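You operate a simulated robot arm through the tools that you are given. There is no shell and no other tool.

You run a simulated robot arm. Do the job below in one go: nothing can be reset, and whatever is moved stays where it is left.

Task
Bleed pump B till the pointer stops, lift its blank plate and wipe the dirt off the flange.
Fine: plate on the aisle beam, then back on; pad back; shut the green bleed lever once the plate is on. Set down upright: wiping pad. Where these are worked on the way, their far stop is far enough and under half their travel is too little: green bleed lever. What is to be rubbed or washed off counts as gone when no trace of it is left.

It is judged by the outcome, as a careful person would: the job done as asked, and still so three seconds after it is handed in. It fails if anything else is knocked over, pushed out of place, dropped, spilled or broken.

Robot
A 7-joint arm with a three-finger gripper on a trunk, on a base that drives. Base frame: it is fixed to the floor where the robot stands at the start and does not move with it; the origin is under the middle of the robot, x ahead of it, y to its left, z up. Lengths are in m, angles in rad, forces in N, time in s.
With the tool pointing down near the work surface it reaches from about 0.12 to 0.88 m from the robot's upright axis, wherever it stands. Its first joint turns from -2.897 to 2.897 rad. Places, roughly: aisle beam of frame B [-2.4, 2.4, 0.5]; blank [-2, 2.25, 1]; dirt on the pump-b inlet flange [-1.9, 2.2, 1]; green bleed lever [-1.8, 2.4, 1]; pump-b blank plate [-1.75, 2.25, 1]; pump-b dial gauge [-2, 2.3, 0.9]; pump-b inlet mouth [-1.9, 2.2, 1]; red drain lever [-2.6, 2.4, 0.1]; wiping pad [-2.25, 2.5, 0.5]; yellow clamp [-1.9, 2.4, 1]; yellow-port wing nut [-2, 2.4, 1]. Payload 2.94 kg.
The tool frame sits at the grasp point between the pads (the TCP): z along the fingers, y along the line on which they close. The tips reach 0.03 m beyond it. The gripper opens to 0.132 m. The gripper's body begins 0.107 m behind the TCP.
Orientation is that of the tool frame in the base frame, as a unit quaternion [w, x, y, z]. With the fingers straight down and closing along the base's y, the tool's x points along the base's -x, its y along +y and its z along -z.

Tools
- The arm moves only by the tool send_rows. Its arguments are lists of equal length, an entry for each row: "turn": the turn, a rotation vector about the tool's x, y, z in units of 8 degrees (1.0 is 8 degrees), a list of three; "translation": the shift along the tool's x, y, z in units of 50 mm (1.0 is 50 mm), a list of three; "gripper": the finger opening in m, from 0 to 0.132. In form: {"turn": [[rx, ry, rz], ...], "translation": [[dx, dy, dz], ...], "gripper": [gripper, ...]}. A call has 1 to 20 rows; each row shifts and turns the commanded pose from where the row before left it, along the tool's axes as they then stand. A call with a number of a shift or a turn outside -1 to 1 is refused whole. A row lasts 0.2 s, in which the tool goes at most 0.05 m and 0.15 rad; a call with a longer step from one row to the next is refused whole, and so is a gripper value outside its range. Where a pose cannot be reached the arm comes as near as it can. A force on the tool above 40 N (or 10 N above the force at the start of the call, whichever is more), or a blocked arm, ends the call early, and 0.2 s more pass. The fingers move at their own pace and stop on an object; they squeeze with about 43 N. The grip force told is the motor's: it shows also when the fingers shut on nothing. Time passes only in rows, and 0.2 s behind the last, so rows that do not move let the fingers close. The reply holds the time, the measured pose of the TCP, the force on the tool along the base axes, the opening and the grip force, in the units named above and with some noise, with the torque about the TCP (base axes, N m) and any sound that the robot's microphone picked up, and new pictures: "show" is both (left out), scene, wrist or none.
- Cameras (640 x 400 px; columns grow to the right, rows downward): "scene" is now at [0.0525, 0.1882, 1.7512]; the picture's right is [-0.02, -1.00, 0.00], its down [-0.69, 0.01, -0.72] and it looks along [0.72, -0.02, -0.69] (base axes); focal length 274 px, centre (320, 200). "wrist" rides on the gripper at [0.072, 0.003, -0.144] in the tool frame; the picture's right is [-0.04, 1.00, 0.00], its down [-0.88, -0.04, -0.48] and it looks along [-0.47, -0.02, 0.88] (tool axes); focal length 256 px, centre (320, 200). There is no depth. A picture from a camera that has moved, and an enlarged one, comes with that camera's place and axes in the base frame and with its lens.
- move_column(by): slides the trunk up (or, below 0, down) by that many m; the arm and the scene camera ride with it, the base frame stays. It gives what a move gives, with no picture.
- drive_base(legs): drives the robot by 1 to 6 legs, each [ahead, left, turn to the left] in m, m and rad, along the robot's own axes; the way and the turn of a leg run together, so that a leg with both is an arc; at most 1.5 m and 3.142 rad a leg. The arm and the cameras ride along, it lands a little off, and it stops where it bumps. It gives what a move gives, and a new picture of the scene camera.
- turn_head(pan, tilt): turns the head with the scene camera to pan (to the left, within 2.496 rad either way) and tilt (down, from -0.506 to 1.204), counted from straight ahead of the robot. It gives what a move gives, and a new picture of the scene camera.
- enlarge(camera, box): a new picture of the part [left, top, right, bottom] of that camera's present view, enlarged. The clock stands still meanwhile.
- job_done(): hands the job in; it is judged then, once.

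Places have to be worked out from the pictures, the camera data and where the tool is seen. Open the gripper and draw the arm clear of the work before you hand the job in, unless the task says otherwise.

The tools are called after "Emit:" by a JSON object that holds its "op" and its "data". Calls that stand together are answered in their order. send_rows: Moves the arm, as the interface text tells. Its arguments: {"type":"object","properties":{"turn":{"type":"array"},"translation":{"type":"array"},"gripper":{"type":"array"},"show":{"type":"string","enum":["both","scene","wrist","none"]}},"required":["turn","translation","gripper"]} The other tools are called the same way: move_column (by) slides the trunk up or down; drive_base (legs) drives the base; turn_head (pan, tilt) turns the head that bears the scene camera; enlarge (camera, box) takes an enlarged picture of a part of a camera's view; job_done () hands the job in.

At the start:

```text
time: 0.0
position: [0.5879, 0.0027, 1.1829]
ee_rot: [0.0, 0.0, 1.0, 0.0]
wrist_force: [-0.4, 0.2, -0.3]
ft_torque: [-0.01, -0.03, 0.0]
width: 0.1321
gripper_force: 0.0
trunk travel left (down, up): [-0.25, 0.29]
robot x, y, heading: [-0.0007, 0.0009, -0.0]
head pan, tilt: [-0.021, 0.763]
```

scene: 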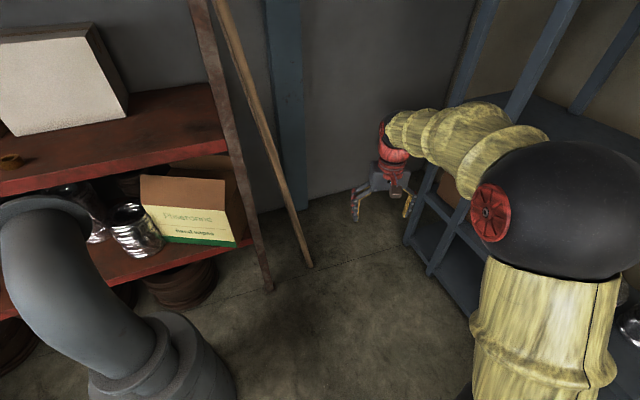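
wrist: 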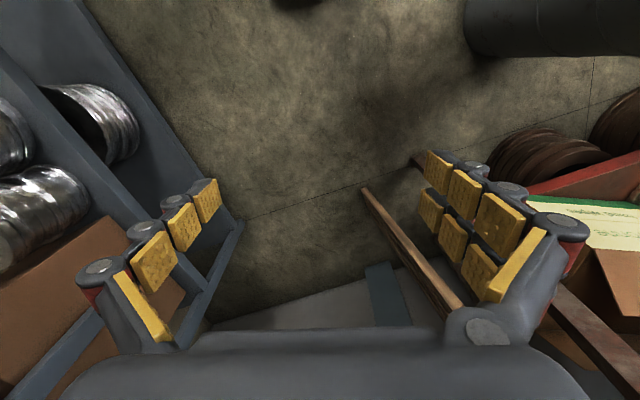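

The pictures show shelves ahead, and the pumps lie behind me on the left. I turn the head that way to see them first.

Emit:
{"op": "turn_head", "data": {"pan": 2.3, "tilt": 0.4}}

Emit:
{"op": "turn_head", "data": {"pan": 1.4, "tilt": 0.5}}

Emit:
{"op": "turn_head", "data": {"pan": -2.45, "tilt": 0.5}}

```text
time: 2.1
position: [0.5872, 0.0037, 1.1822]
ee_rot: [0.0, 0.0, 1.0, 0.0]
wrist_force: [0.4, 0.0, 1.0]
ft_torque: [-0.03, -0.02, -0.01]
width: 0.132
gripper_force: 0.1
trunk travel left (down, up): [-0.25, 0.29]
robot x, y, heading: [-0.0023, -0.0004, 0.0]
head pan, tilt: [2.3, 0.4]
camera scene: at [-0.0915, 0.2591, 1.7833], right [0.75, 0.67, 0.0], down [0.26, -0.29, -0.92], along [-0.61, 0.69, -0.39], focal length 274 px, centre (320, 200)
```

scene: 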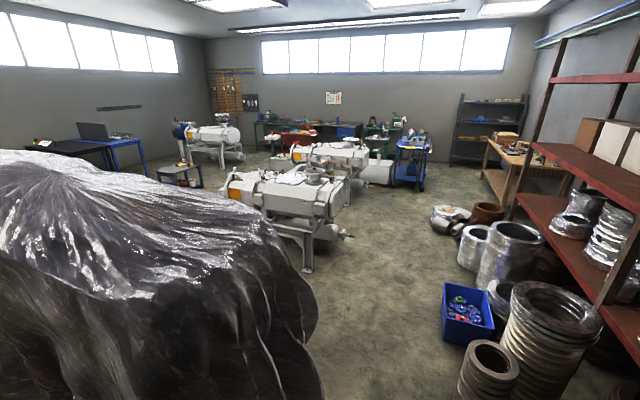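

```text
time: 3.4
position: [0.587, 0.0026, 1.1822]
ee_rot: [0.0, 0.0, 1.0, 0.001]
wrist_force: [-0.1, -1.5, -0.1]
ft_torque: [-0.02, -0.03, 0.0]
width: 0.1317
gripper_force: 0.0
trunk travel left (down, up): [-0.25, 0.29]
robot x, y, heading: [-0.0038, -0.0011, -0.001]
head pan, tilt: [1.4, 0.499]
camera scene: at [-0.0144, 0.2797, 1.7741], right [0.99, -0.17, 0.0], down [-0.08, -0.47, -0.88], along [0.15, 0.87, -0.48], focal length 274 px, centre (320, 200)
```

scene: 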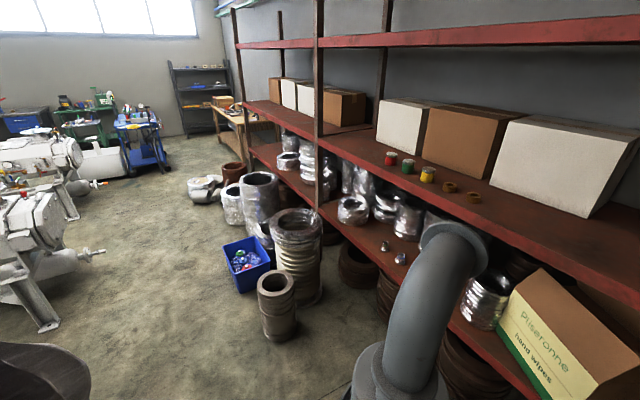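

```text
time: 6.5
position: [0.5878, 0.0018, 1.182]
ee_rot: [0.0, 0.0, 1.0, 0.0]
wrist_force: [-0.1, -0.1, -0.2]
ft_torque: [0.01, 0.01, 0.02]
width: 0.1322
gripper_force: 0.0
trunk travel left (down, up): [-0.25, 0.29]
robot x, y, heading: [0.0006, 0.0004, -0.004]
head pan, tilt: [-2.45, 0.499]
camera scene: at [-0.0999, 0.132, 1.7742], right [-0.64, 0.77, 0.0], down [0.37, 0.31, -0.88], along [-0.68, -0.56, -0.48], focal length 274 px, centre (320, 200)
```

scene: 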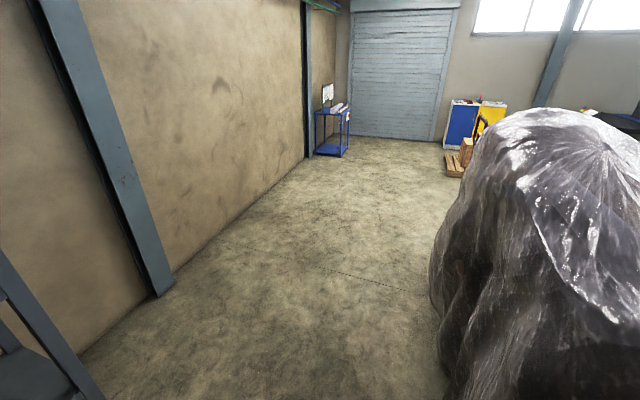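

The near pump seems to match the listed places. I look again that way and enlarge the view.

Emit:
{"op": "turn_head", "data": {"pan": 2.3, "tilt": 0.4}}

Emit:
{"op": "enlarge", "data": {"camera": "scene", "box": [210, 120, 390, 280]}}

Emit:
{"op": "enlarge", "data": {"camera": "scene", "box": [140, 100, 280, 210]}}

```text
time: 10.3
position: [0.5885, 0.0033, 1.1825]
ee_rot: [0.0, -0.001, 1.0, -0.001]
wrist_force: [-0.2, -0.3, -0.1]
ft_torque: [0.01, -0.02, 0.0]
width: 0.1318
gripper_force: 0.0
trunk travel left (down, up): [-0.25, 0.29]
robot x, y, heading: [0.0011, 0.0022, 0.004]
head pan, tilt: [2.3, 0.4]
camera scene: at [-0.0916, 0.2591, 1.7833], right [0.75, 0.67, 0.0], down [0.26, -0.29, -0.92], along [-0.61, 0.69, -0.39], focal length 274 px, centre (320, 200)
```

scene: 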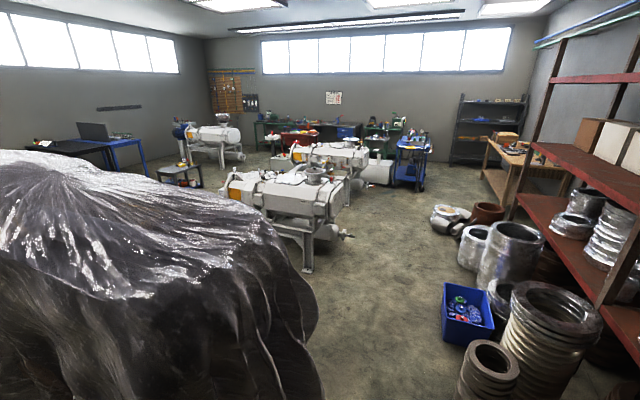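

```text
2.50 times, centred on (300, 200) of scene
camera zoom: at [-0.0916, 0.2591, 1.7833], right [0.75, 0.67, 0.0], down [0.26, -0.29, -0.92], along [-0.61, 0.69, -0.39], focal length 684 px, centre (370, 200)
```

zoom: 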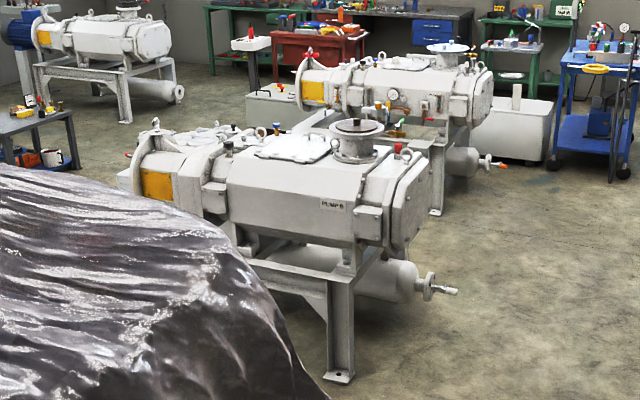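

```text
3.64 times, centred on (210, 155) of scene
camera zoom: at [-0.0916, 0.2591, 1.7833], right [0.75, 0.67, 0.0], down [0.26, -0.29, -0.92], along [-0.61, 0.69, -0.39], focal length 995 px, centre (720, 364)
```

zoom: 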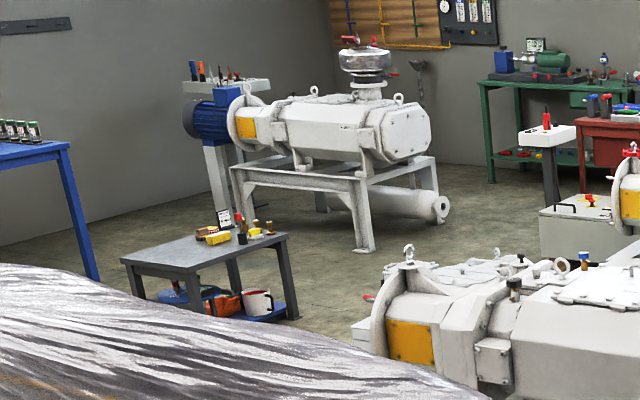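

"PUMP B" is the near one, its long axis along x, and its levers sit on the far (aisle) side. Before driving I check the robot's footprint by looking down.

Emit:
{"op": "turn_head", "data": {"pan": 0.9, "tilt": 1.2}}

Emit:
{"op": "turn_head", "data": {"pan": 2.0, "tilt": 1.0}}

```text
time: 11.8
position: [0.5876, 0.0038, 1.1821]
ee_rot: [0.0, 0.0, 1.0, 0.0]
wrist_force: [0.2, -0.4, -0.2]
ft_torque: [-0.02, -0.01, 0.01]
width: 0.1318
gripper_force: 0.0
trunk travel left (down, up): [-0.25, 0.29]
robot x, y, heading: [0.0009, -0.0009, -0.0]
head pan, tilt: [0.901, 1.201]
camera scene: at [0.0049, 0.2339, 1.7205], right [0.78, -0.62, 0.0], down [-0.58, -0.73, -0.36], along [0.22, 0.28, -0.93], focal length 274 px, centre (320, 200)
```

scene: 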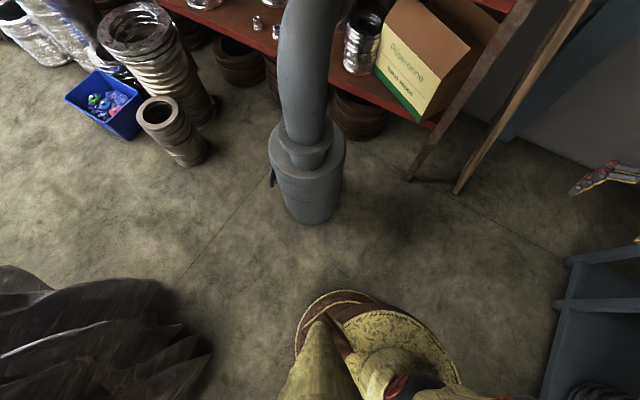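

```text
time: 13.2
position: [0.5877, 0.0039, 1.1831]
ee_rot: [-0.001, 0.0, 1.0, 0.0]
wrist_force: [0.0, -0.2, -0.1]
ft_torque: [-0.02, 0.01, 0.01]
width: 0.132
gripper_force: 0.1
trunk travel left (down, up): [-0.25, 0.29]
robot x, y, heading: [-0.0011, -0.001, 0.001]
head pan, tilt: [2.0, 1.0]
camera scene: at [-0.0588, 0.2534, 1.733], right [0.91, 0.42, 0.0], down [0.35, -0.77, -0.54], along [-0.22, 0.49, -0.84], focal length 274 px, centre (320, 200)
```

scene: 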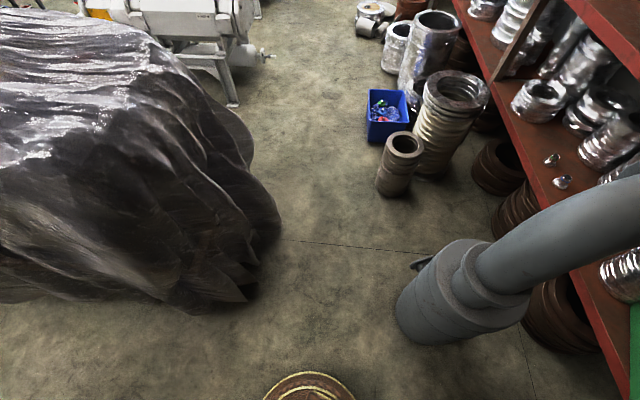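

The base looks about 0.22 m in radius, and there is a clear passage near x ≈ -0.2 between the cover and the grey elbow. I draw the arm in and up, then drive.

Emit:
{"op": "send_rows", "data": {"turn": [[0, 0, 0], [0, 0, 0], [0, 0, 0], [0, 0, 0], [0, 0, 0]], "translation": [[0.8, 0, -0.6], [0.8, 0, -0.6], [0.8, 0, -0.6], [0.8, 0, -0.6], [0, 0, -0.8]], "gripper": [0.06, 0.06, 0.06, 0.06, 0.06], "show": "none"}}

Emit:
{"op": "turn_head", "data": {"pan": 0.3, "tilt": 0.7}}

Emit:
{"op": "drive_base", "data": {"legs": [[0, 0, 1.8], [0.9, 0, 0]]}}

```text
time: 14.3
position: [0.4298, 0.0013, 1.3413]
ee_rot: [-0.001, 0.001, 1.0, 0.001]
wrist_force: [-0.2, -1.0, -0.8]
ft_torque: [0.03, 0.0, -0.02]
width: 0.0601
gripper_force: 0.1
trunk travel left (down, up): [-0.25, 0.29]
robot x, y, heading: [0.0017, -0.0039, 0.003]
head pan, tilt: [2.0, 1.0]
```

```text
time: 16.1
position: [0.4297, 0.0018, 1.3422]
ee_rot: [0.0, -0.001, 1.0, -0.001]
wrist_force: [0.1, 1.3, -0.3]
ft_torque: [-0.02, 0.01, -0.03]
width: 0.06
gripper_force: 0.0
trunk travel left (down, up): [-0.25, 0.29]
robot x, y, heading: [-0.0042, -0.0015, 0.0]
head pan, tilt: [0.3, 0.7]
camera scene: at [0.0511, 0.2152, 1.7564], right [0.3, -0.96, 0.0], down [-0.62, -0.19, -0.76], along [0.73, 0.23, -0.64], focal length 274 px, centre (320, 200)
```

scene: 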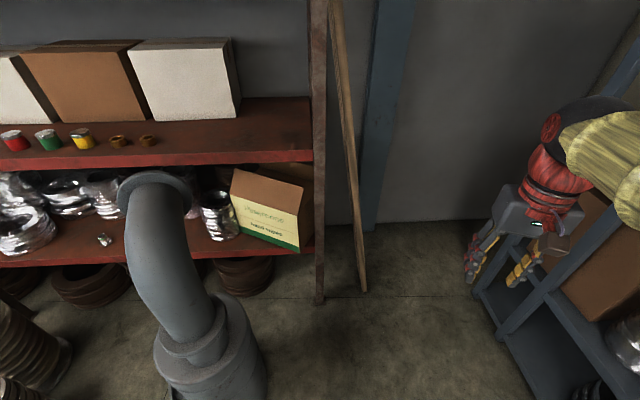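

```text
time: 25.2
position: [-0.3183, 1.293, 1.3426]
ee_rot: [0.0, 0.788, -0.616, -0.001]
wrist_force: [-0.6, -0.2, 0.1]
ft_torque: [-0.01, 0.02, 0.02]
width: 0.0601
gripper_force: 0.1
trunk travel left (down, up): [-0.25, 0.29]
robot x, y, heading: [-0.2131, 0.876, 1.814]
head pan, tilt: [0.3, 0.7]
camera scene: at [-0.4355, 0.8744, 1.7564], right [0.86, 0.52, 0.0], down [0.33, -0.55, -0.76], along [-0.39, 0.65, -0.64], focal length 274 px, centre (320, 200)
```

scene: 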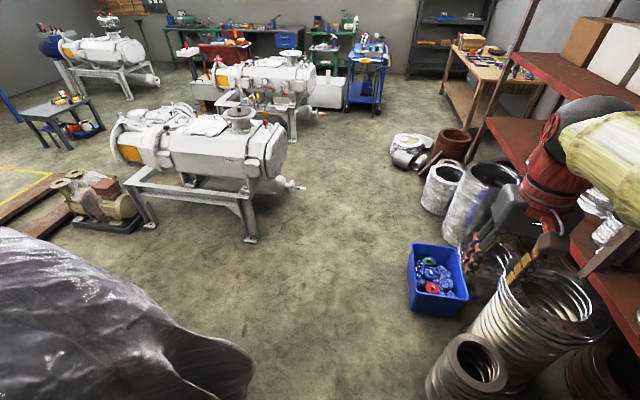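

I passed the gap and the robot is at (-0.21, 0.88); the pump B frame, hand wheel (≈(-1.45,2.25)) and aisle are visible. I drive on to the aisle mouth.

Emit:
{"op": "drive_base", "data": {"legs": [[0, 0, 0.28], [1.29, 0, 0], [0, 0, -0.22], [0.9, 0, 0], [0, 0, 1.27]]}}

```text
time: 40.8
position: [-1.5724, 2.8209, 1.3411]
ee_rot: [0.001, 1.0, 0.01, -0.001]
wrist_force: [-0.3, 0.5, -0.8]
ft_torque: [-0.01, 0.0, -0.02]
width: 0.0602
gripper_force: 0.1
trunk travel left (down, up): [-0.25, 0.29]
robot x, y, heading: [-1.1454, 2.831, -3.119]
head pan, tilt: [0.3, 0.7]
camera scene: at [-1.1908, 2.6153, 1.7564], right [-0.31, 0.95, 0.0], down [0.61, 0.2, -0.76], along [-0.73, -0.24, -0.64], focal length 274 px, centre (320, 200)
```

scene: 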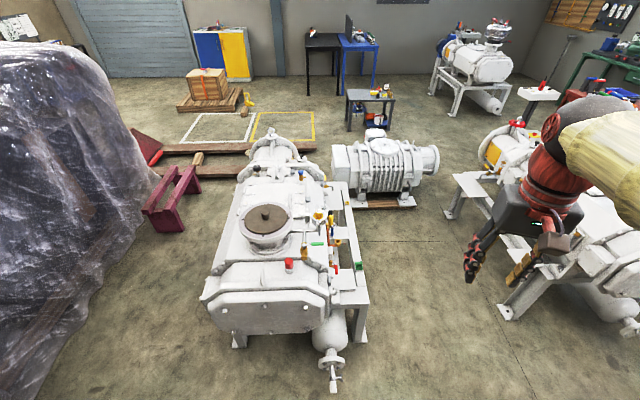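

Now I see pump B end-on with the levers on the aisle side. I enlarge it before driving further.

Emit:
{"op": "enlarge", "data": {"camera": "scene", "box": [200, 120, 390, 390]}}

Emit:
{"op": "enlarge", "data": {"camera": "scene", "box": [230, 150, 370, 290]}}

```text
1.48 times, centred on (295, 255) of scene
camera zoom: at [-1.1908, 2.6153, 1.7564], right [-0.31, 0.95, 0.0], down [0.61, 0.2, -0.76], along [-0.73, -0.24, -0.64], focal length 405 px, centre (357, 118)
```

zoom: 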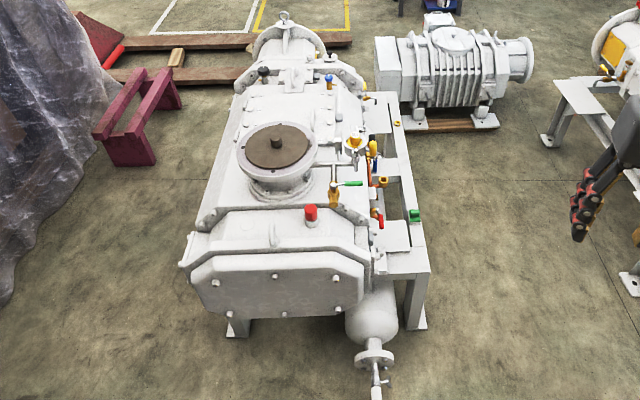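

```text
2.86 times, centred on (300, 220) of scene
camera zoom: at [-1.1908, 2.6153, 1.7564], right [-0.31, 0.95, 0.0], down [0.61, 0.2, -0.76], along [-0.73, -0.24, -0.64], focal length 782 px, centre (377, 143)
```

zoom: 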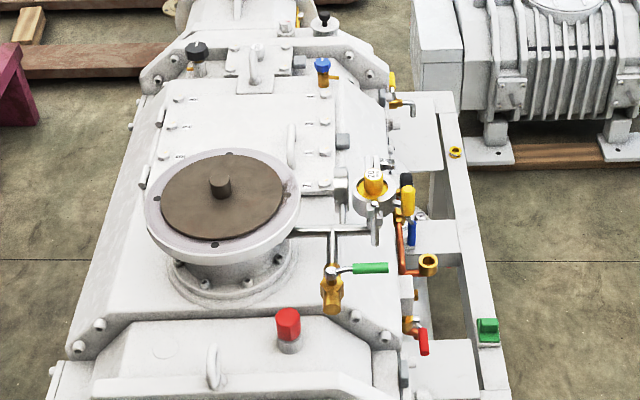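

The plate (brown disc with knob) is near (-1.81, 2.21), the green lever near (-1.81, 2.40), and the green block on the beam is probably the pad near (-2.15, 2.53). I drive into the aisle and face the pump.

Emit:
{"op": "drive_base", "data": {"legs": [[0.785, -0.09, 0], [0, 0, 1.55]]}}

Emit:
{"op": "turn_head", "data": {"pan": 0.0, "tilt": 0.8}}

Emit:
{"op": "enlarge", "data": {"camera": "scene", "box": [160, 100, 480, 300]}}

```text
time: 47.1
position: [-2.3642, 2.6626, 1.3414]
ee_rot: [-0.001, 0.955, 0.295, 0.001]
wrist_force: [-0.1, -2.2, -0.1]
ft_torque: [0.09, 0.0, 0.0]
width: 0.0599
gripper_force: 0.1
trunk travel left (down, up): [-0.25, 0.29]
robot x, y, heading: [-2.0102, 2.9074, -2.541]
head pan, tilt: [0.3, 0.7]
stopped in leg 2: the robot was blocked; the commanded pose is now the measured one
camera scene: at [-1.9315, 2.6993, 1.7562], right [-0.78, 0.62, 0.0], down [0.4, 0.5, -0.76], along [-0.48, -0.6, -0.64], focal length 274 px, centre (320, 200)
```

scene: 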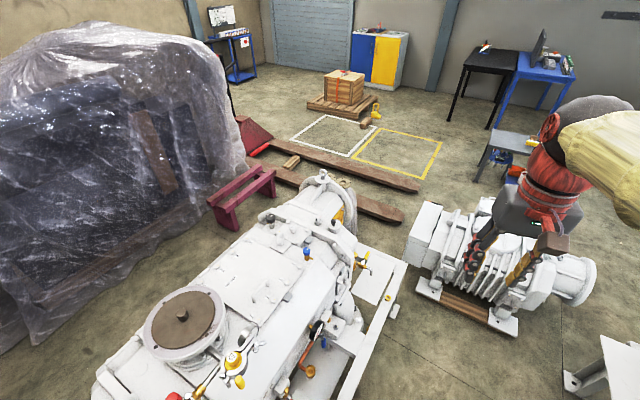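

```text
time: 47.9
position: [-2.3623, 2.6636, 1.3427]
ee_rot: [-0.001, 0.955, 0.296, 0.0]
wrist_force: [0.1, -0.9, -0.4]
ft_torque: [0.0, 0.0, 0.0]
width: 0.0601
gripper_force: 0.0
trunk travel left (down, up): [-0.25, 0.29]
robot x, y, heading: [-2.0084, 2.9089, -2.545]
head pan, tilt: [0.0, 0.799]
camera scene: at [-1.9445, 2.7218, 1.7482], right [-0.56, 0.83, 0.0], down [0.59, 0.4, -0.7], along [-0.58, -0.39, -0.72], focal length 274 px, centre (320, 200)
```

scene: 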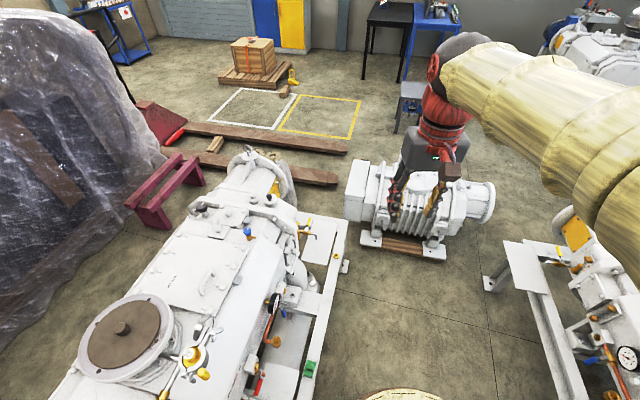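

```text
2.00 times, centred on (320, 200) of scene
camera zoom: at [-1.9445, 2.7218, 1.7482], right [-0.56, 0.83, 0.0], down [0.59, 0.4, -0.7], along [-0.58, -0.39, -0.72], focal length 547 px, centre (320, 200)
```

zoom: 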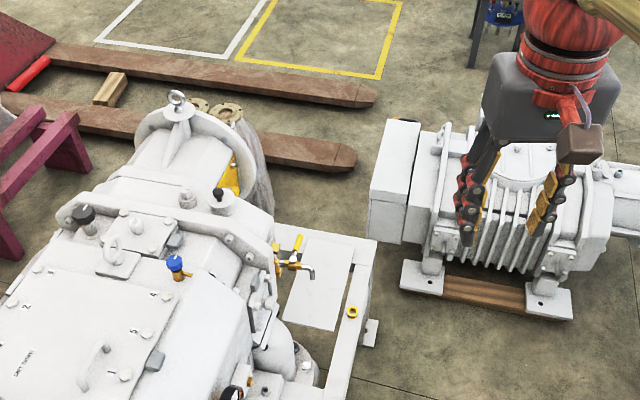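

The base bumped the beam while turning (its front reaches ~0.35 m). I back off in +y a little, finish turning, then look.

Emit:
{"op": "drive_base", "data": {"legs": [[-0.14, -0.06, 0], [0, 0, 0.975]]}}

```text
time: 51.8
position: [-1.9202, 2.6062, 1.3434]
ee_rot: [0.0, 0.703, 0.712, 0.001]
wrist_force: [0.1, -0.8, -0.6]
ft_torque: [0.03, -0.01, -0.01]
width: 0.0599
gripper_force: 0.1
trunk travel left (down, up): [-0.25, 0.29]
robot x, y, heading: [-1.9305, 3.0355, -1.561]
head pan, tilt: [0.0, 0.799]
camera scene: at [-1.7376, 2.9866, 1.7482], right [-1.0, -0.01, 0.0], down [-0.01, 0.72, -0.7], along [0.01, -0.7, -0.72], focal length 274 px, centre (320, 200)
```

scene: 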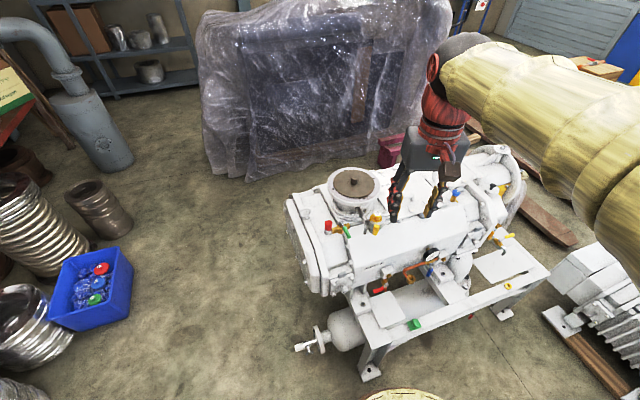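

Facing pump B now. I enlarge the work area.

Emit:
{"op": "enlarge", "data": {"camera": "scene", "box": [280, 150, 440, 250]}}

Emit:
{"op": "enlarge", "data": {"camera": "scene", "box": [340, 220, 560, 390]}}

Emit:
{"op": "enlarge", "data": {"camera": "scene", "box": [360, 220, 450, 280]}}

```text
4.00 times, centred on (360, 200) of scene
camera zoom: at [-1.7376, 2.9866, 1.7482], right [-1.0, -0.01, 0.0], down [-0.01, 0.72, -0.7], along [0.01, -0.7, -0.72], focal length 1094 px, centre (160, 200)
```

zoom: 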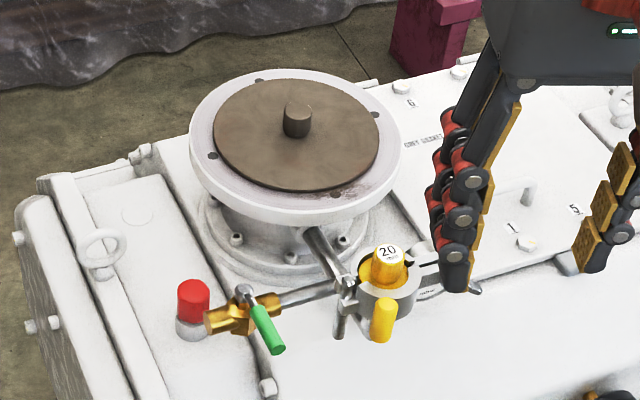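

```text
2.35 times, centred on (450, 305) of scene
camera zoom: at [-1.7376, 2.9866, 1.7482], right [-1.0, -0.01, 0.0], down [-0.01, 0.72, -0.7], along [0.01, -0.7, -0.72], focal length 644 px, centre (14, -47)
```

zoom: 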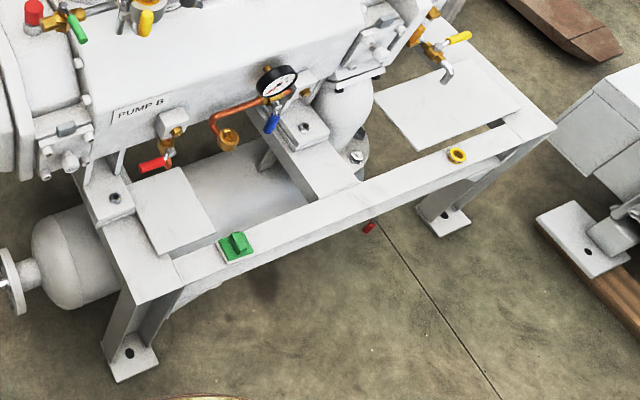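

```text
6.67 times, centred on (405, 250) of scene
camera zoom: at [-1.7376, 2.9866, 1.7482], right [-1.0, -0.01, 0.0], down [-0.01, 0.72, -0.7], along [0.01, -0.7, -0.72], focal length 1824 px, centre (-247, -133)
```

zoom: 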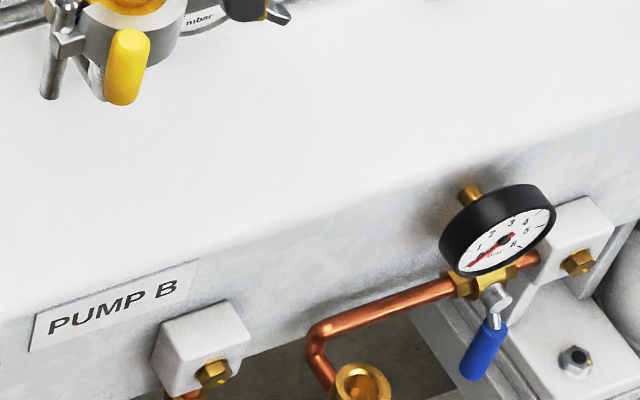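

The pump stands yawed about 20° (its beam runs from ≈(-1.95,2.63) toward (-2.88,2.29)). I square the robot up to it and shift sideways so the plate is straight ahead.

Emit:
{"op": "drive_base", "data": {"legs": [[-0.03, 0, 0], [0, 0, 0.348], [0, -0.22, 0]]}}

Emit:
{"op": "turn_head", "data": {"pan": -0.1, "tilt": 0.9}}

```text
time: 55.0
position: [-1.9755, 2.5871, 1.3423]
ee_rot: [0.0, 0.567, 0.824, 0.0]
wrist_force: [-0.5, 0.2, 0.6]
ft_torque: [-0.02, -0.07, -0.02]
width: 0.0598
gripper_force: 0.0
trunk travel left (down, up): [-0.25, 0.29]
robot x, y, heading: [-2.1333, 2.9885, -1.205]
head pan, tilt: [0.0, 0.799]
camera scene: at [-1.9375, 3.0082, 1.7483], right [-0.93, -0.36, 0.0], down [-0.26, 0.67, -0.7], along [0.25, -0.65, -0.72], focal length 274 px, centre (320, 200)
```

scene: 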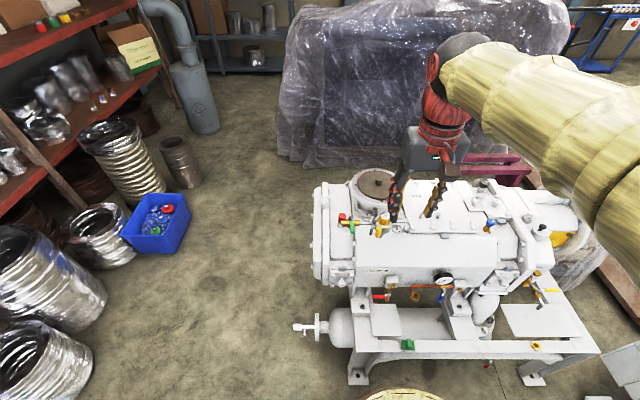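

```text
time: 55.6
position: [-1.977, 2.5878, 1.342]
ee_rot: [0.001, 0.567, 0.824, 0.0]
wrist_force: [0.0, -0.7, -0.8]
ft_torque: [-0.02, 0.02, -0.01]
width: 0.0601
gripper_force: 0.1
trunk travel left (down, up): [-0.25, 0.29]
robot x, y, heading: [-2.1338, 2.9892, -1.209]
head pan, tilt: [-0.099, 0.901]
camera scene: at [-1.9457, 3.011, 1.7403], right [-0.96, -0.26, 0.0], down [-0.21, 0.76, -0.62], along [0.16, -0.6, -0.78], focal length 274 px, centre (320, 200)
```

scene: 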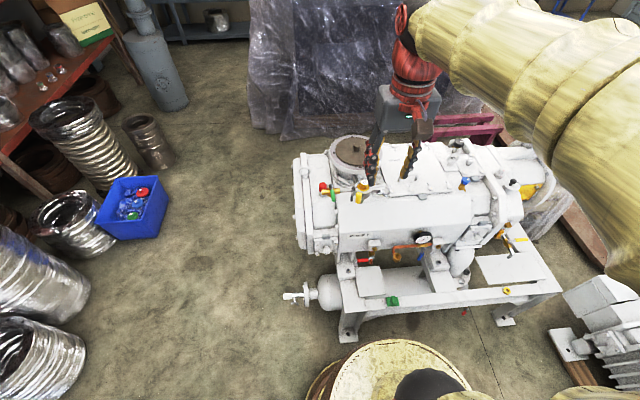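

Squared up. I take wrist camera pictures of the lever and gauge area.

Emit:
{"op": "enlarge", "data": {"camera": "wrist", "box": [0, 0, 640, 400]}}

Emit:
{"op": "enlarge", "data": {"camera": "scene", "box": [310, 130, 410, 200]}}

Emit:
{"op": "enlarge", "data": {"camera": "scene", "box": [400, 220, 450, 255]}}

```text
1.00 times, centred on (320, 200) of wrist (not enlarged: the box is as wide or as high as the picture)
camera zoom: at [-1.9992, 2.6566, 1.4863], right [0.95, 0.32, 0.0], down [0.28, -0.83, 0.48], along [0.15, -0.45, -0.88], focal length 256 px, centre (320, 200)
```

zoom: 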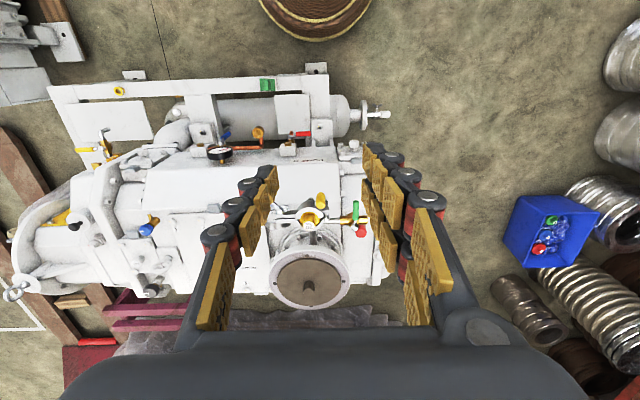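

```text
5.71 times, centred on (360, 165) of scene
camera zoom: at [-1.9457, 3.011, 1.7403], right [-0.96, -0.26, 0.0], down [-0.21, 0.76, -0.62], along [0.16, -0.6, -0.78], focal length 1563 px, centre (91, 400)
```

zoom: 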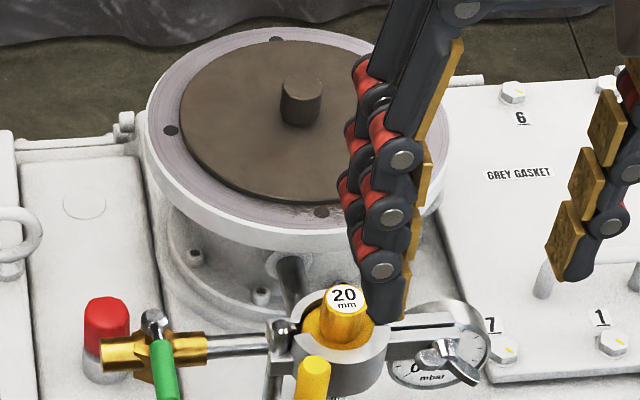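

```text
11.43 times, centred on (425, 238) of scene
camera zoom: at [-1.9457, 3.011, 1.7403], right [-0.96, -0.26, 0.0], down [-0.21, 0.76, -0.62], along [0.16, -0.6, -0.78], focal length 3126 px, centre (-880, -229)
```

zoom: 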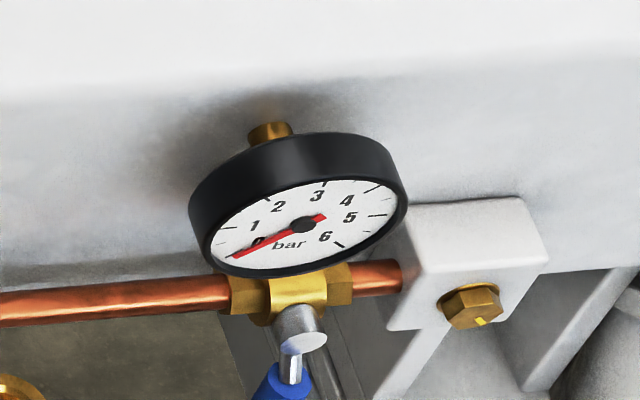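

The bar gauge on the copper line reads zero; the other dial is a flat "mbar" gauge by the clamp under the wing nut, which must be the vacuum gauge. I go lower with the wrist camera for a better view of lever and dial.

Emit:
{"op": "send_rows", "data": {"turn": [[0, 0, 0], [0, 0, 0], [0, 0, 0], [0, 0, 0], [0, 0, 0]], "translation": [[0.5, 0, 0.85], [0.5, 0, 0.85], [0.5, 0, 0.85], [0.5, 0, 0.85], [0, 0, 0]], "gripper": [0.06, 0.06, 0.06, 0.06, 0.06], "show": "both"}}

Emit:
{"op": "enlarge", "data": {"camera": "wrist", "box": [220, 150, 420, 275]}}

Emit:
{"op": "enlarge", "data": {"camera": "scene", "box": [310, 130, 410, 200]}}

```text
time: 56.9
position: [-2.0119, 2.6816, 1.1739]
ee_rot: [0.0, 0.567, 0.824, -0.001]
wrist_force: [-0.2, 0.6, -0.5]
ft_torque: [0.01, 0.0, 0.03]
width: 0.0602
gripper_force: 0.1
trunk travel left (down, up): [-0.25, 0.29]
robot x, y, heading: [-2.1307, 2.9879, -1.203]
head pan, tilt: [-0.099, 0.901]
camera scene: at [-1.9456, 3.0111, 1.7403], right [-0.96, -0.26, 0.0], down [-0.21, 0.76, -0.62], along [0.16, -0.6, -0.78], focal length 274 px, centre (320, 200)
camera wrist: at [-2.0345, 2.7501, 1.3185], right [0.95, 0.32, 0.0], down [0.28, -0.83, 0.48], along [0.15, -0.45, -0.88], focal length 256 px, centre (320, 200)
```

scene: 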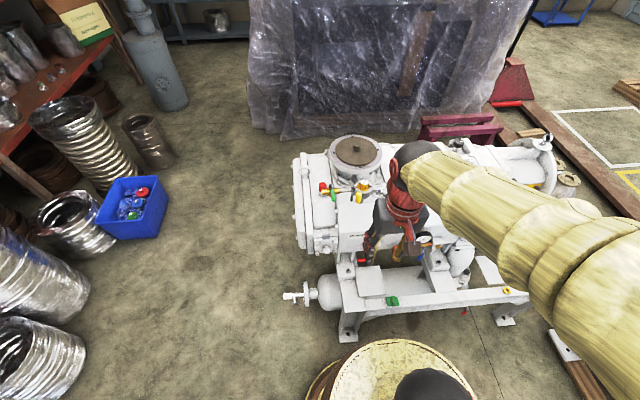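
wrist: 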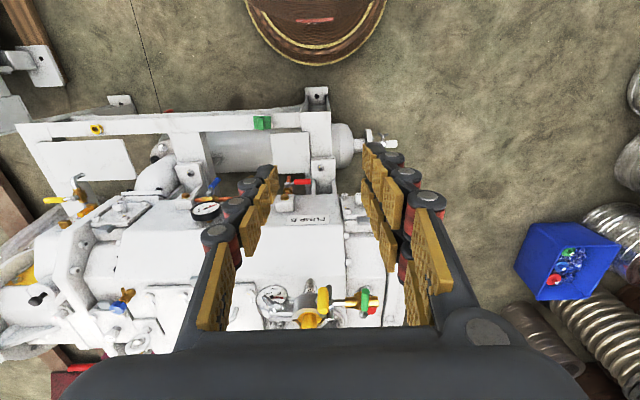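

```text
3.20 times, centred on (320, 212) of wrist
camera zoom: at [-2.0345, 2.7501, 1.3185], right [0.95, 0.32, 0.0], down [0.28, -0.83, 0.48], along [0.15, -0.45, -0.88], focal length 819 px, centre (320, 160)
```

zoom: 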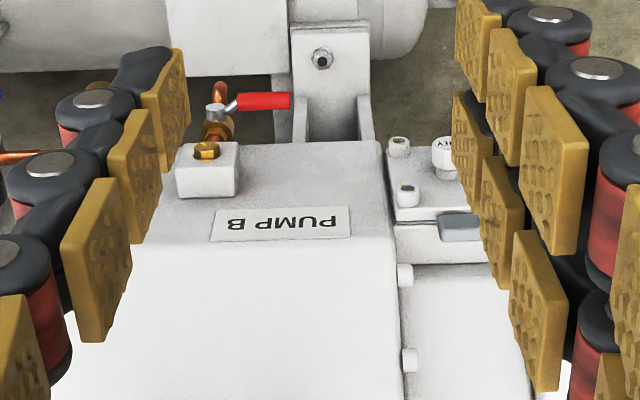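

```text
5.71 times, centred on (360, 165) of scene
camera zoom: at [-1.9456, 3.0111, 1.7403], right [-0.96, -0.26, 0.0], down [-0.21, 0.76, -0.62], along [0.16, -0.6, -0.78], focal length 1563 px, centre (91, 400)
```

zoom: 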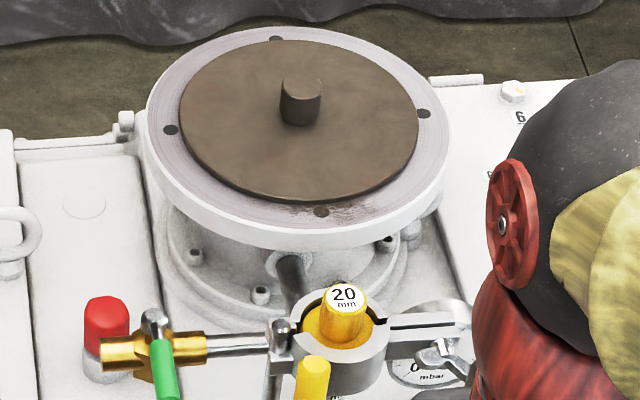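

The lever and mbar dial are near the bottom of the wrist picture; I enlarge there.

Emit:
{"op": "enlarge", "data": {"camera": "wrist", "box": [230, 250, 410, 330]}}

Emit:
{"op": "enlarge", "data": {"camera": "scene", "box": [320, 160, 400, 215]}}

```text
3.56 times, centred on (320, 290) of wrist
camera zoom: at [-2.0345, 2.7501, 1.3185], right [0.95, 0.32, 0.0], down [0.28, -0.83, 0.48], along [0.15, -0.45, -0.88], focal length 910 px, centre (320, -120)
```

zoom: 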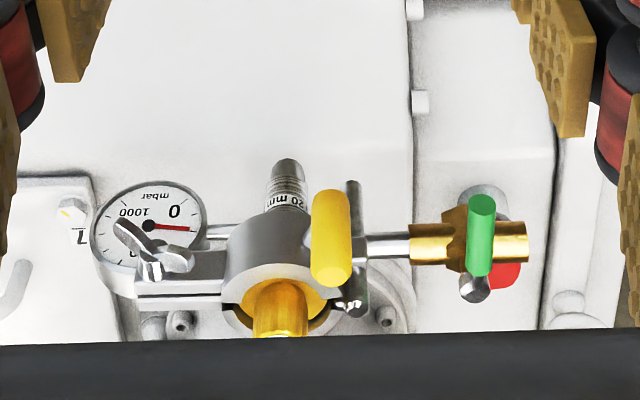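

```text
7.27 times, centred on (360, 188) of scene
camera zoom: at [-1.9456, 3.0111, 1.7403], right [-0.96, -0.26, 0.0], down [-0.21, 0.76, -0.62], along [0.16, -0.6, -0.78], focal length 1989 px, centre (29, 291)
```

zoom: 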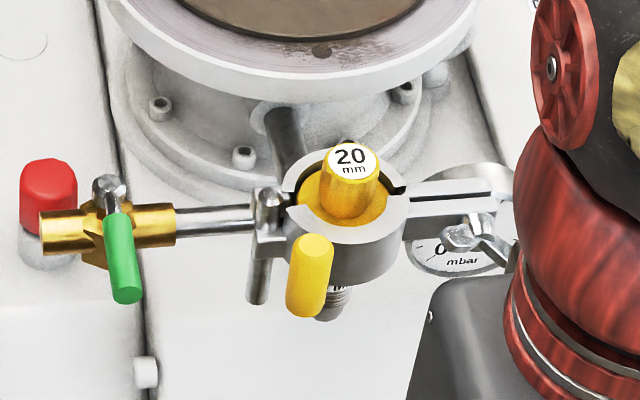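

The mbar pointer sits at 0 (vacuum). I triangulate the green lever's pivot at about (-1.812, 2.355, 0.978), with the handle reaching toward the aisle to (-1.838, 2.423, 0.983). I hover above the handle with the gripper opened a bit.

Emit:
{"op": "send_rows", "data": {"turn": [[0, 0, 0], [0, 0, 0], [0, 0, 0], [0, 0, 0], [0, 0, 0], [0, 0, 0], [0, 0, 0], [0, 0, 0], [0, 0, 0]], "translation": [[-0.75, 0.176, 0.1], [-0.75, 0.176, 0.1], [-0.75, 0.176, 0.2], [-0.75, 0.176, 0.3], [-0.75, 0.176, 0.3], [-0.75, 0.176, 0.3], [-0.75, 0.176, 0.3], [-0.75, 0.176, 0.2], [0, 0, 0]], "gripper": [0.05, 0.05, 0.05, 0.05, 0.05, 0.05, 0.05, 0.05, 0.05], "show": "both"}}

Emit:
{"op": "enlarge", "data": {"camera": "wrist", "box": [220, 120, 420, 250]}}

Emit:
{"op": "enlarge", "data": {"camera": "scene", "box": [310, 130, 410, 200]}}

```text
time: 58.9
position: [-1.8399, 2.428, 1.082]
ee_rot: [0.0, 0.568, 0.823, 0.0]
wrist_force: [0.3, -0.3, -0.5]
ft_torque: [-0.01, 0.05, -0.01]
width: 0.05
gripper_force: 0.2
trunk travel left (down, up): [-0.25, 0.29]
robot x, y, heading: [-2.1289, 2.9899, -1.209]
head pan, tilt: [-0.099, 0.901]
camera scene: at [-1.9454, 3.0108, 1.7403], right [-0.96, -0.26, 0.0], down [-0.21, 0.76, -0.62], along [0.16, -0.6, -0.78], focal length 274 px, centre (320, 200)
camera wrist: at [-1.8628, 2.4963, 1.2261], right [0.95, 0.32, 0.0], down [0.28, -0.83, 0.48], along [0.15, -0.45, -0.88], focal length 256 px, centre (320, 200)
```

scene: 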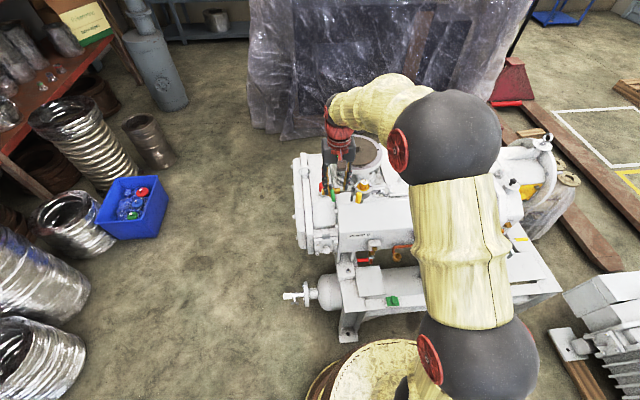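
wrist: 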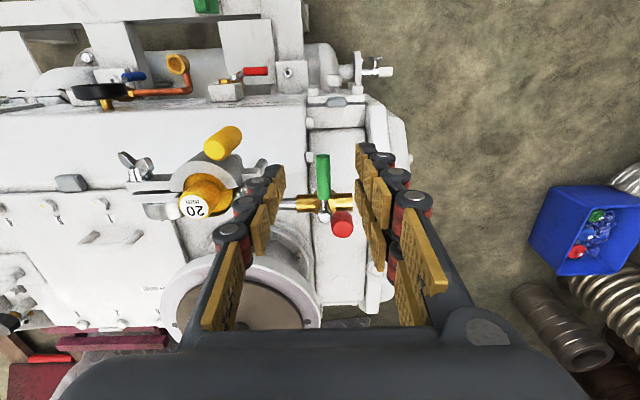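

```text
3.08 times, centred on (320, 185) of wrist
camera zoom: at [-1.8628, 2.4963, 1.2261], right [0.95, 0.32, 0.0], down [0.28, -0.83, 0.48], along [0.15, -0.45, -0.88], focal length 788 px, centre (320, 246)
```

zoom: 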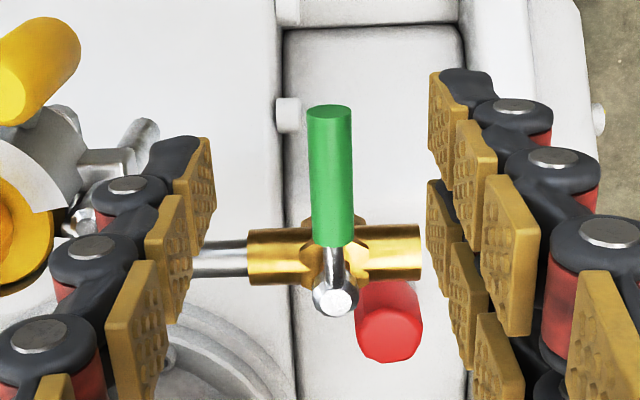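

```text
5.71 times, centred on (360, 165) of scene
camera zoom: at [-1.9454, 3.0108, 1.7403], right [-0.96, -0.26, 0.0], down [-0.21, 0.76, -0.62], along [0.16, -0.6, -0.78], focal length 1563 px, centre (91, 400)
```

zoom: 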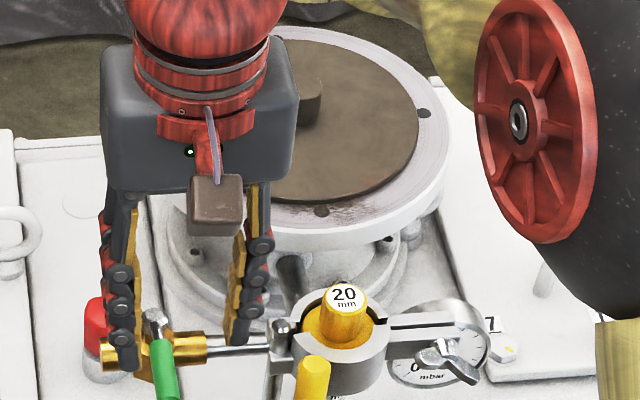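

Handle is between the fingers in plan. I shift forward 0.028 m and go down to straddle the green grip.

Emit:
{"op": "send_rows", "data": {"turn": [[0, 0, 0], [0, 0, 0], [0, 0, 0], [0, 0, 0], [0, 0, 0]], "translation": [[-0.56, 0.04, 0.3], [0, 0, 0.5], [0, 0, 0.5], [0, 0, 0.5], [0, 0, 0]], "gripper": [0.046, 0.046, 0.046, 0.046, 0.04], "show": "both"}}

Emit:
{"op": "enlarge", "data": {"camera": "wrist", "box": [220, 120, 420, 250]}}

Emit:
{"op": "enlarge", "data": {"camera": "scene", "box": [310, 130, 410, 200]}}

```text
time: 60.0
position: [-1.8284, 2.3993, 0.9923]
ee_rot: [0.0, 0.567, 0.824, 0.0]
wrist_force: [-0.5, 0.3, -0.3]
ft_torque: [-0.01, 0.03, 0.0]
width: 0.0398
gripper_force: 0.0
trunk travel left (down, up): [-0.25, 0.29]
robot x, y, heading: [-2.1346, 2.9864, -1.203]
head pan, tilt: [-0.099, 0.901]
camera scene: at [-1.9455, 3.0108, 1.7403], right [-0.96, -0.26, 0.0], down [-0.21, 0.76, -0.62], along [0.16, -0.6, -0.78], focal length 274 px, centre (320, 200)
camera wrist: at [-1.8514, 2.4685, 1.1351], right [0.95, 0.32, 0.0], down [0.28, -0.83, 0.48], along [0.15, -0.45, -0.88], focal length 256 px, centre (320, 200)
```

scene: 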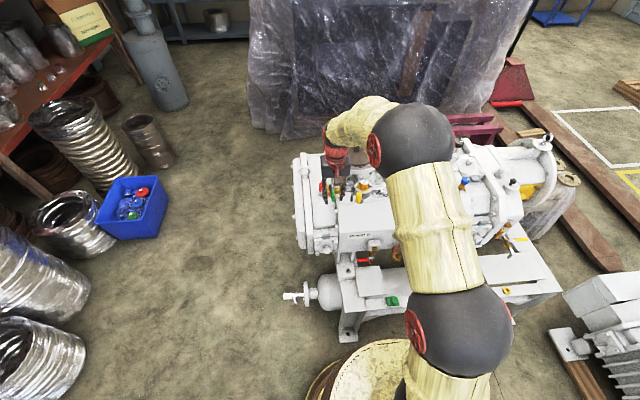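
wrist: 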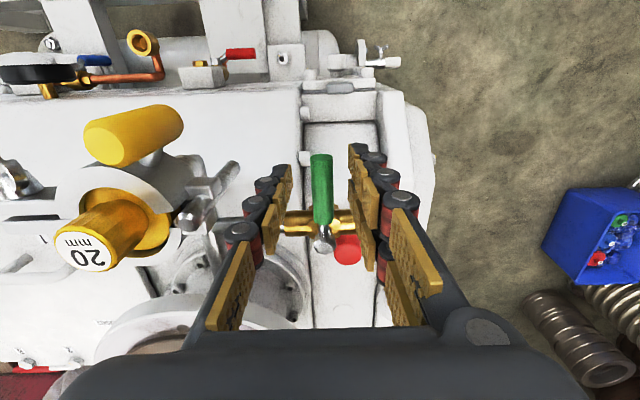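

```text
3.08 times, centred on (320, 185) of wrist
camera zoom: at [-1.8514, 2.4685, 1.1351], right [0.95, 0.32, 0.0], down [0.28, -0.83, 0.48], along [0.15, -0.45, -0.88], focal length 788 px, centre (320, 246)
```

zoom: 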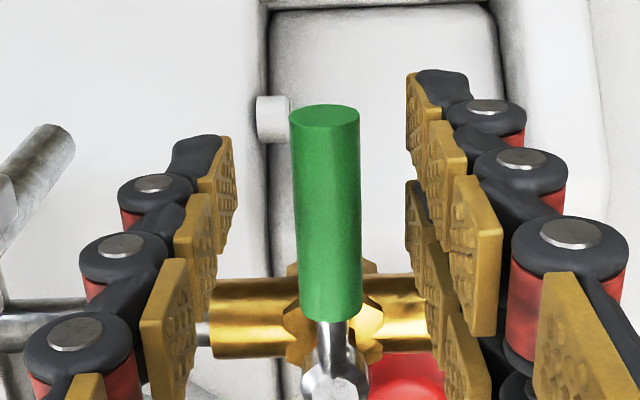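

```text
5.71 times, centred on (360, 165) of scene
camera zoom: at [-1.9455, 3.0108, 1.7403], right [-0.96, -0.26, 0.0], down [-0.21, 0.76, -0.62], along [0.16, -0.6, -0.78], focal length 1563 px, centre (91, 400)
```

zoom: 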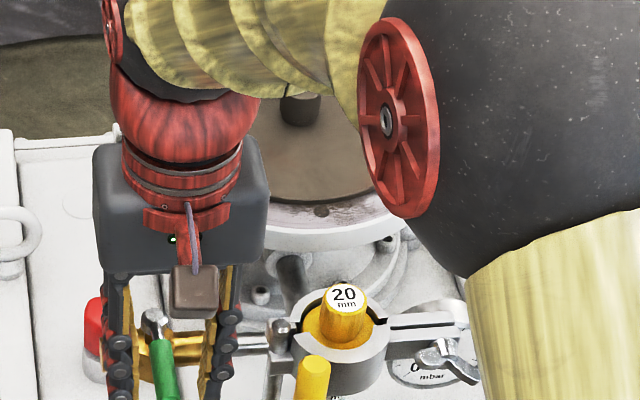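

Fingers straddle the grip. I close to a loose 0.024 m and try a small arc toward the east (tool +y), watching the force.

Emit:
{"op": "send_rows", "data": {"turn": [[0, 0, 0], [0, 0, 0], [0, 0, 1], [0, 0, 1], [0, 0, 0]], "translation": [[0, 0, 0], [0, 0, 0], [-0.01, 0.145, 0], [-0.01, 0.145, 0], [0, 0, 0]], "gripper": [0.024, 0.024, 0.024, 0.024, 0.024], "show": "wrist"}}

Emit:
{"op": "enlarge", "data": {"camera": "wrist", "box": [220, 120, 420, 250]}}

```text
time: 61.2
position: [-1.8166, 2.4006, 0.9917]
ee_rot: [0.002, 0.677, 0.736, -0.001]
wrist_force: [-21.2, -16.9, 1.7]
ft_torque: [-0.19, 0.33, 0.49]
width: 0.0388
gripper_force: 11.1
trunk travel left (down, up): [-0.25, 0.29]
robot x, y, heading: [-2.1341, 2.9885, -1.209]
head pan, tilt: [-0.099, 0.901]
camera wrist: at [-1.8196, 2.4726, 1.136], right [1.0, 0.04, 0.0], down [0.04, -0.88, 0.48], along [0.02, -0.48, -0.88], focal length 256 px, centre (320, 200)
```

wrist: 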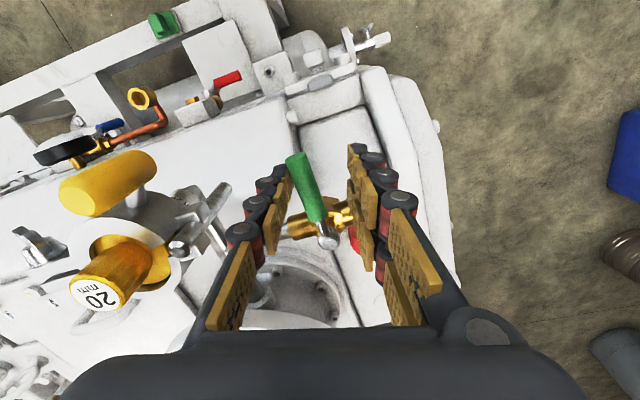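

```text
3.08 times, centred on (320, 185) of wrist
camera zoom: at [-1.8196, 2.4726, 1.136], right [1.0, 0.04, 0.0], down [0.04, -0.88, 0.48], along [0.02, -0.48, -0.88], focal length 788 px, centre (320, 246)
```

zoom: 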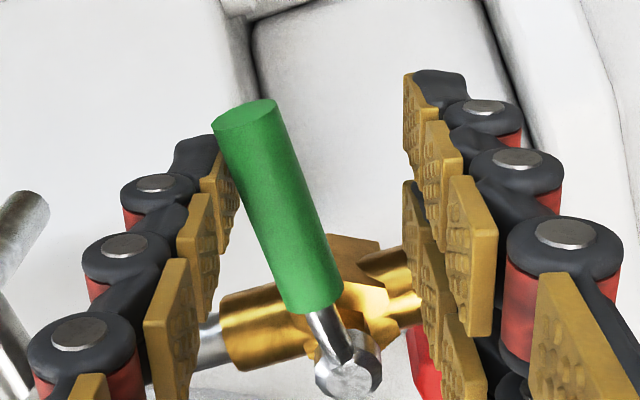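

The lever didn't move: the reaction points west, so east is its closed stop. I undo that and try a small arc the other way.

Emit:
{"op": "send_rows", "data": {"turn": [[0, 0, -1], [0, 0, -1], [0, 0, 0]], "translation": [[0, -0.14, 0], [0, -0.14, 0], [0, 0, 0]], "gripper": [0.04, 0.04, 0.03], "show": "wrist"}}

Emit:
{"op": "enlarge", "data": {"camera": "wrist", "box": [220, 120, 420, 250]}}

```text
time: 62.0
position: [-1.8294, 2.4015, 0.9928]
ee_rot: [0.0, 0.566, 0.824, 0.0]
wrist_force: [-0.1, 0.4, 1.2]
ft_torque: [-0.03, -0.02, 0.03]
width: 0.0299
gripper_force: 0.0
trunk travel left (down, up): [-0.25, 0.29]
robot x, y, heading: [-2.1331, 2.9904, -1.207]
head pan, tilt: [-0.099, 0.901]
camera wrist: at [-1.85, 2.4695, 1.1369], right [0.95, 0.32, 0.0], down [0.28, -0.83, 0.48], along [0.15, -0.45, -0.88], focal length 256 px, centre (320, 200)
```

wrist: 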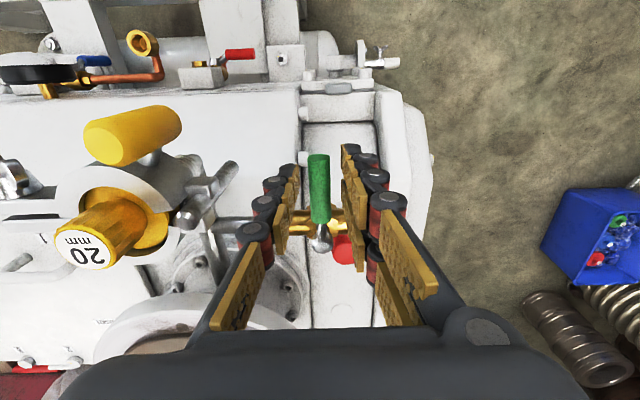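

```text
3.08 times, centred on (320, 185) of wrist
camera zoom: at [-1.85, 2.4695, 1.1369], right [0.95, 0.32, 0.0], down [0.28, -0.83, 0.48], along [0.15, -0.45, -0.88], focal length 788 px, centre (320, 246)
```

zoom: 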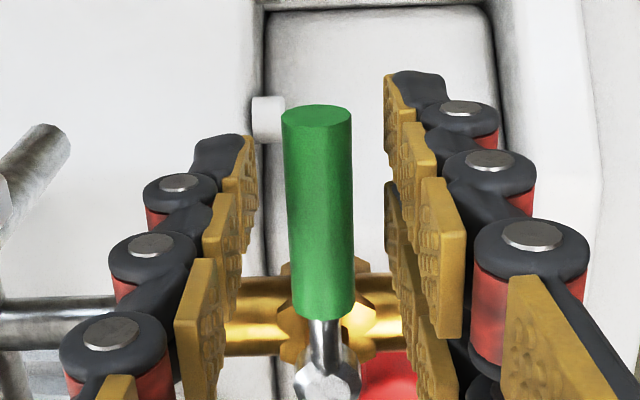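

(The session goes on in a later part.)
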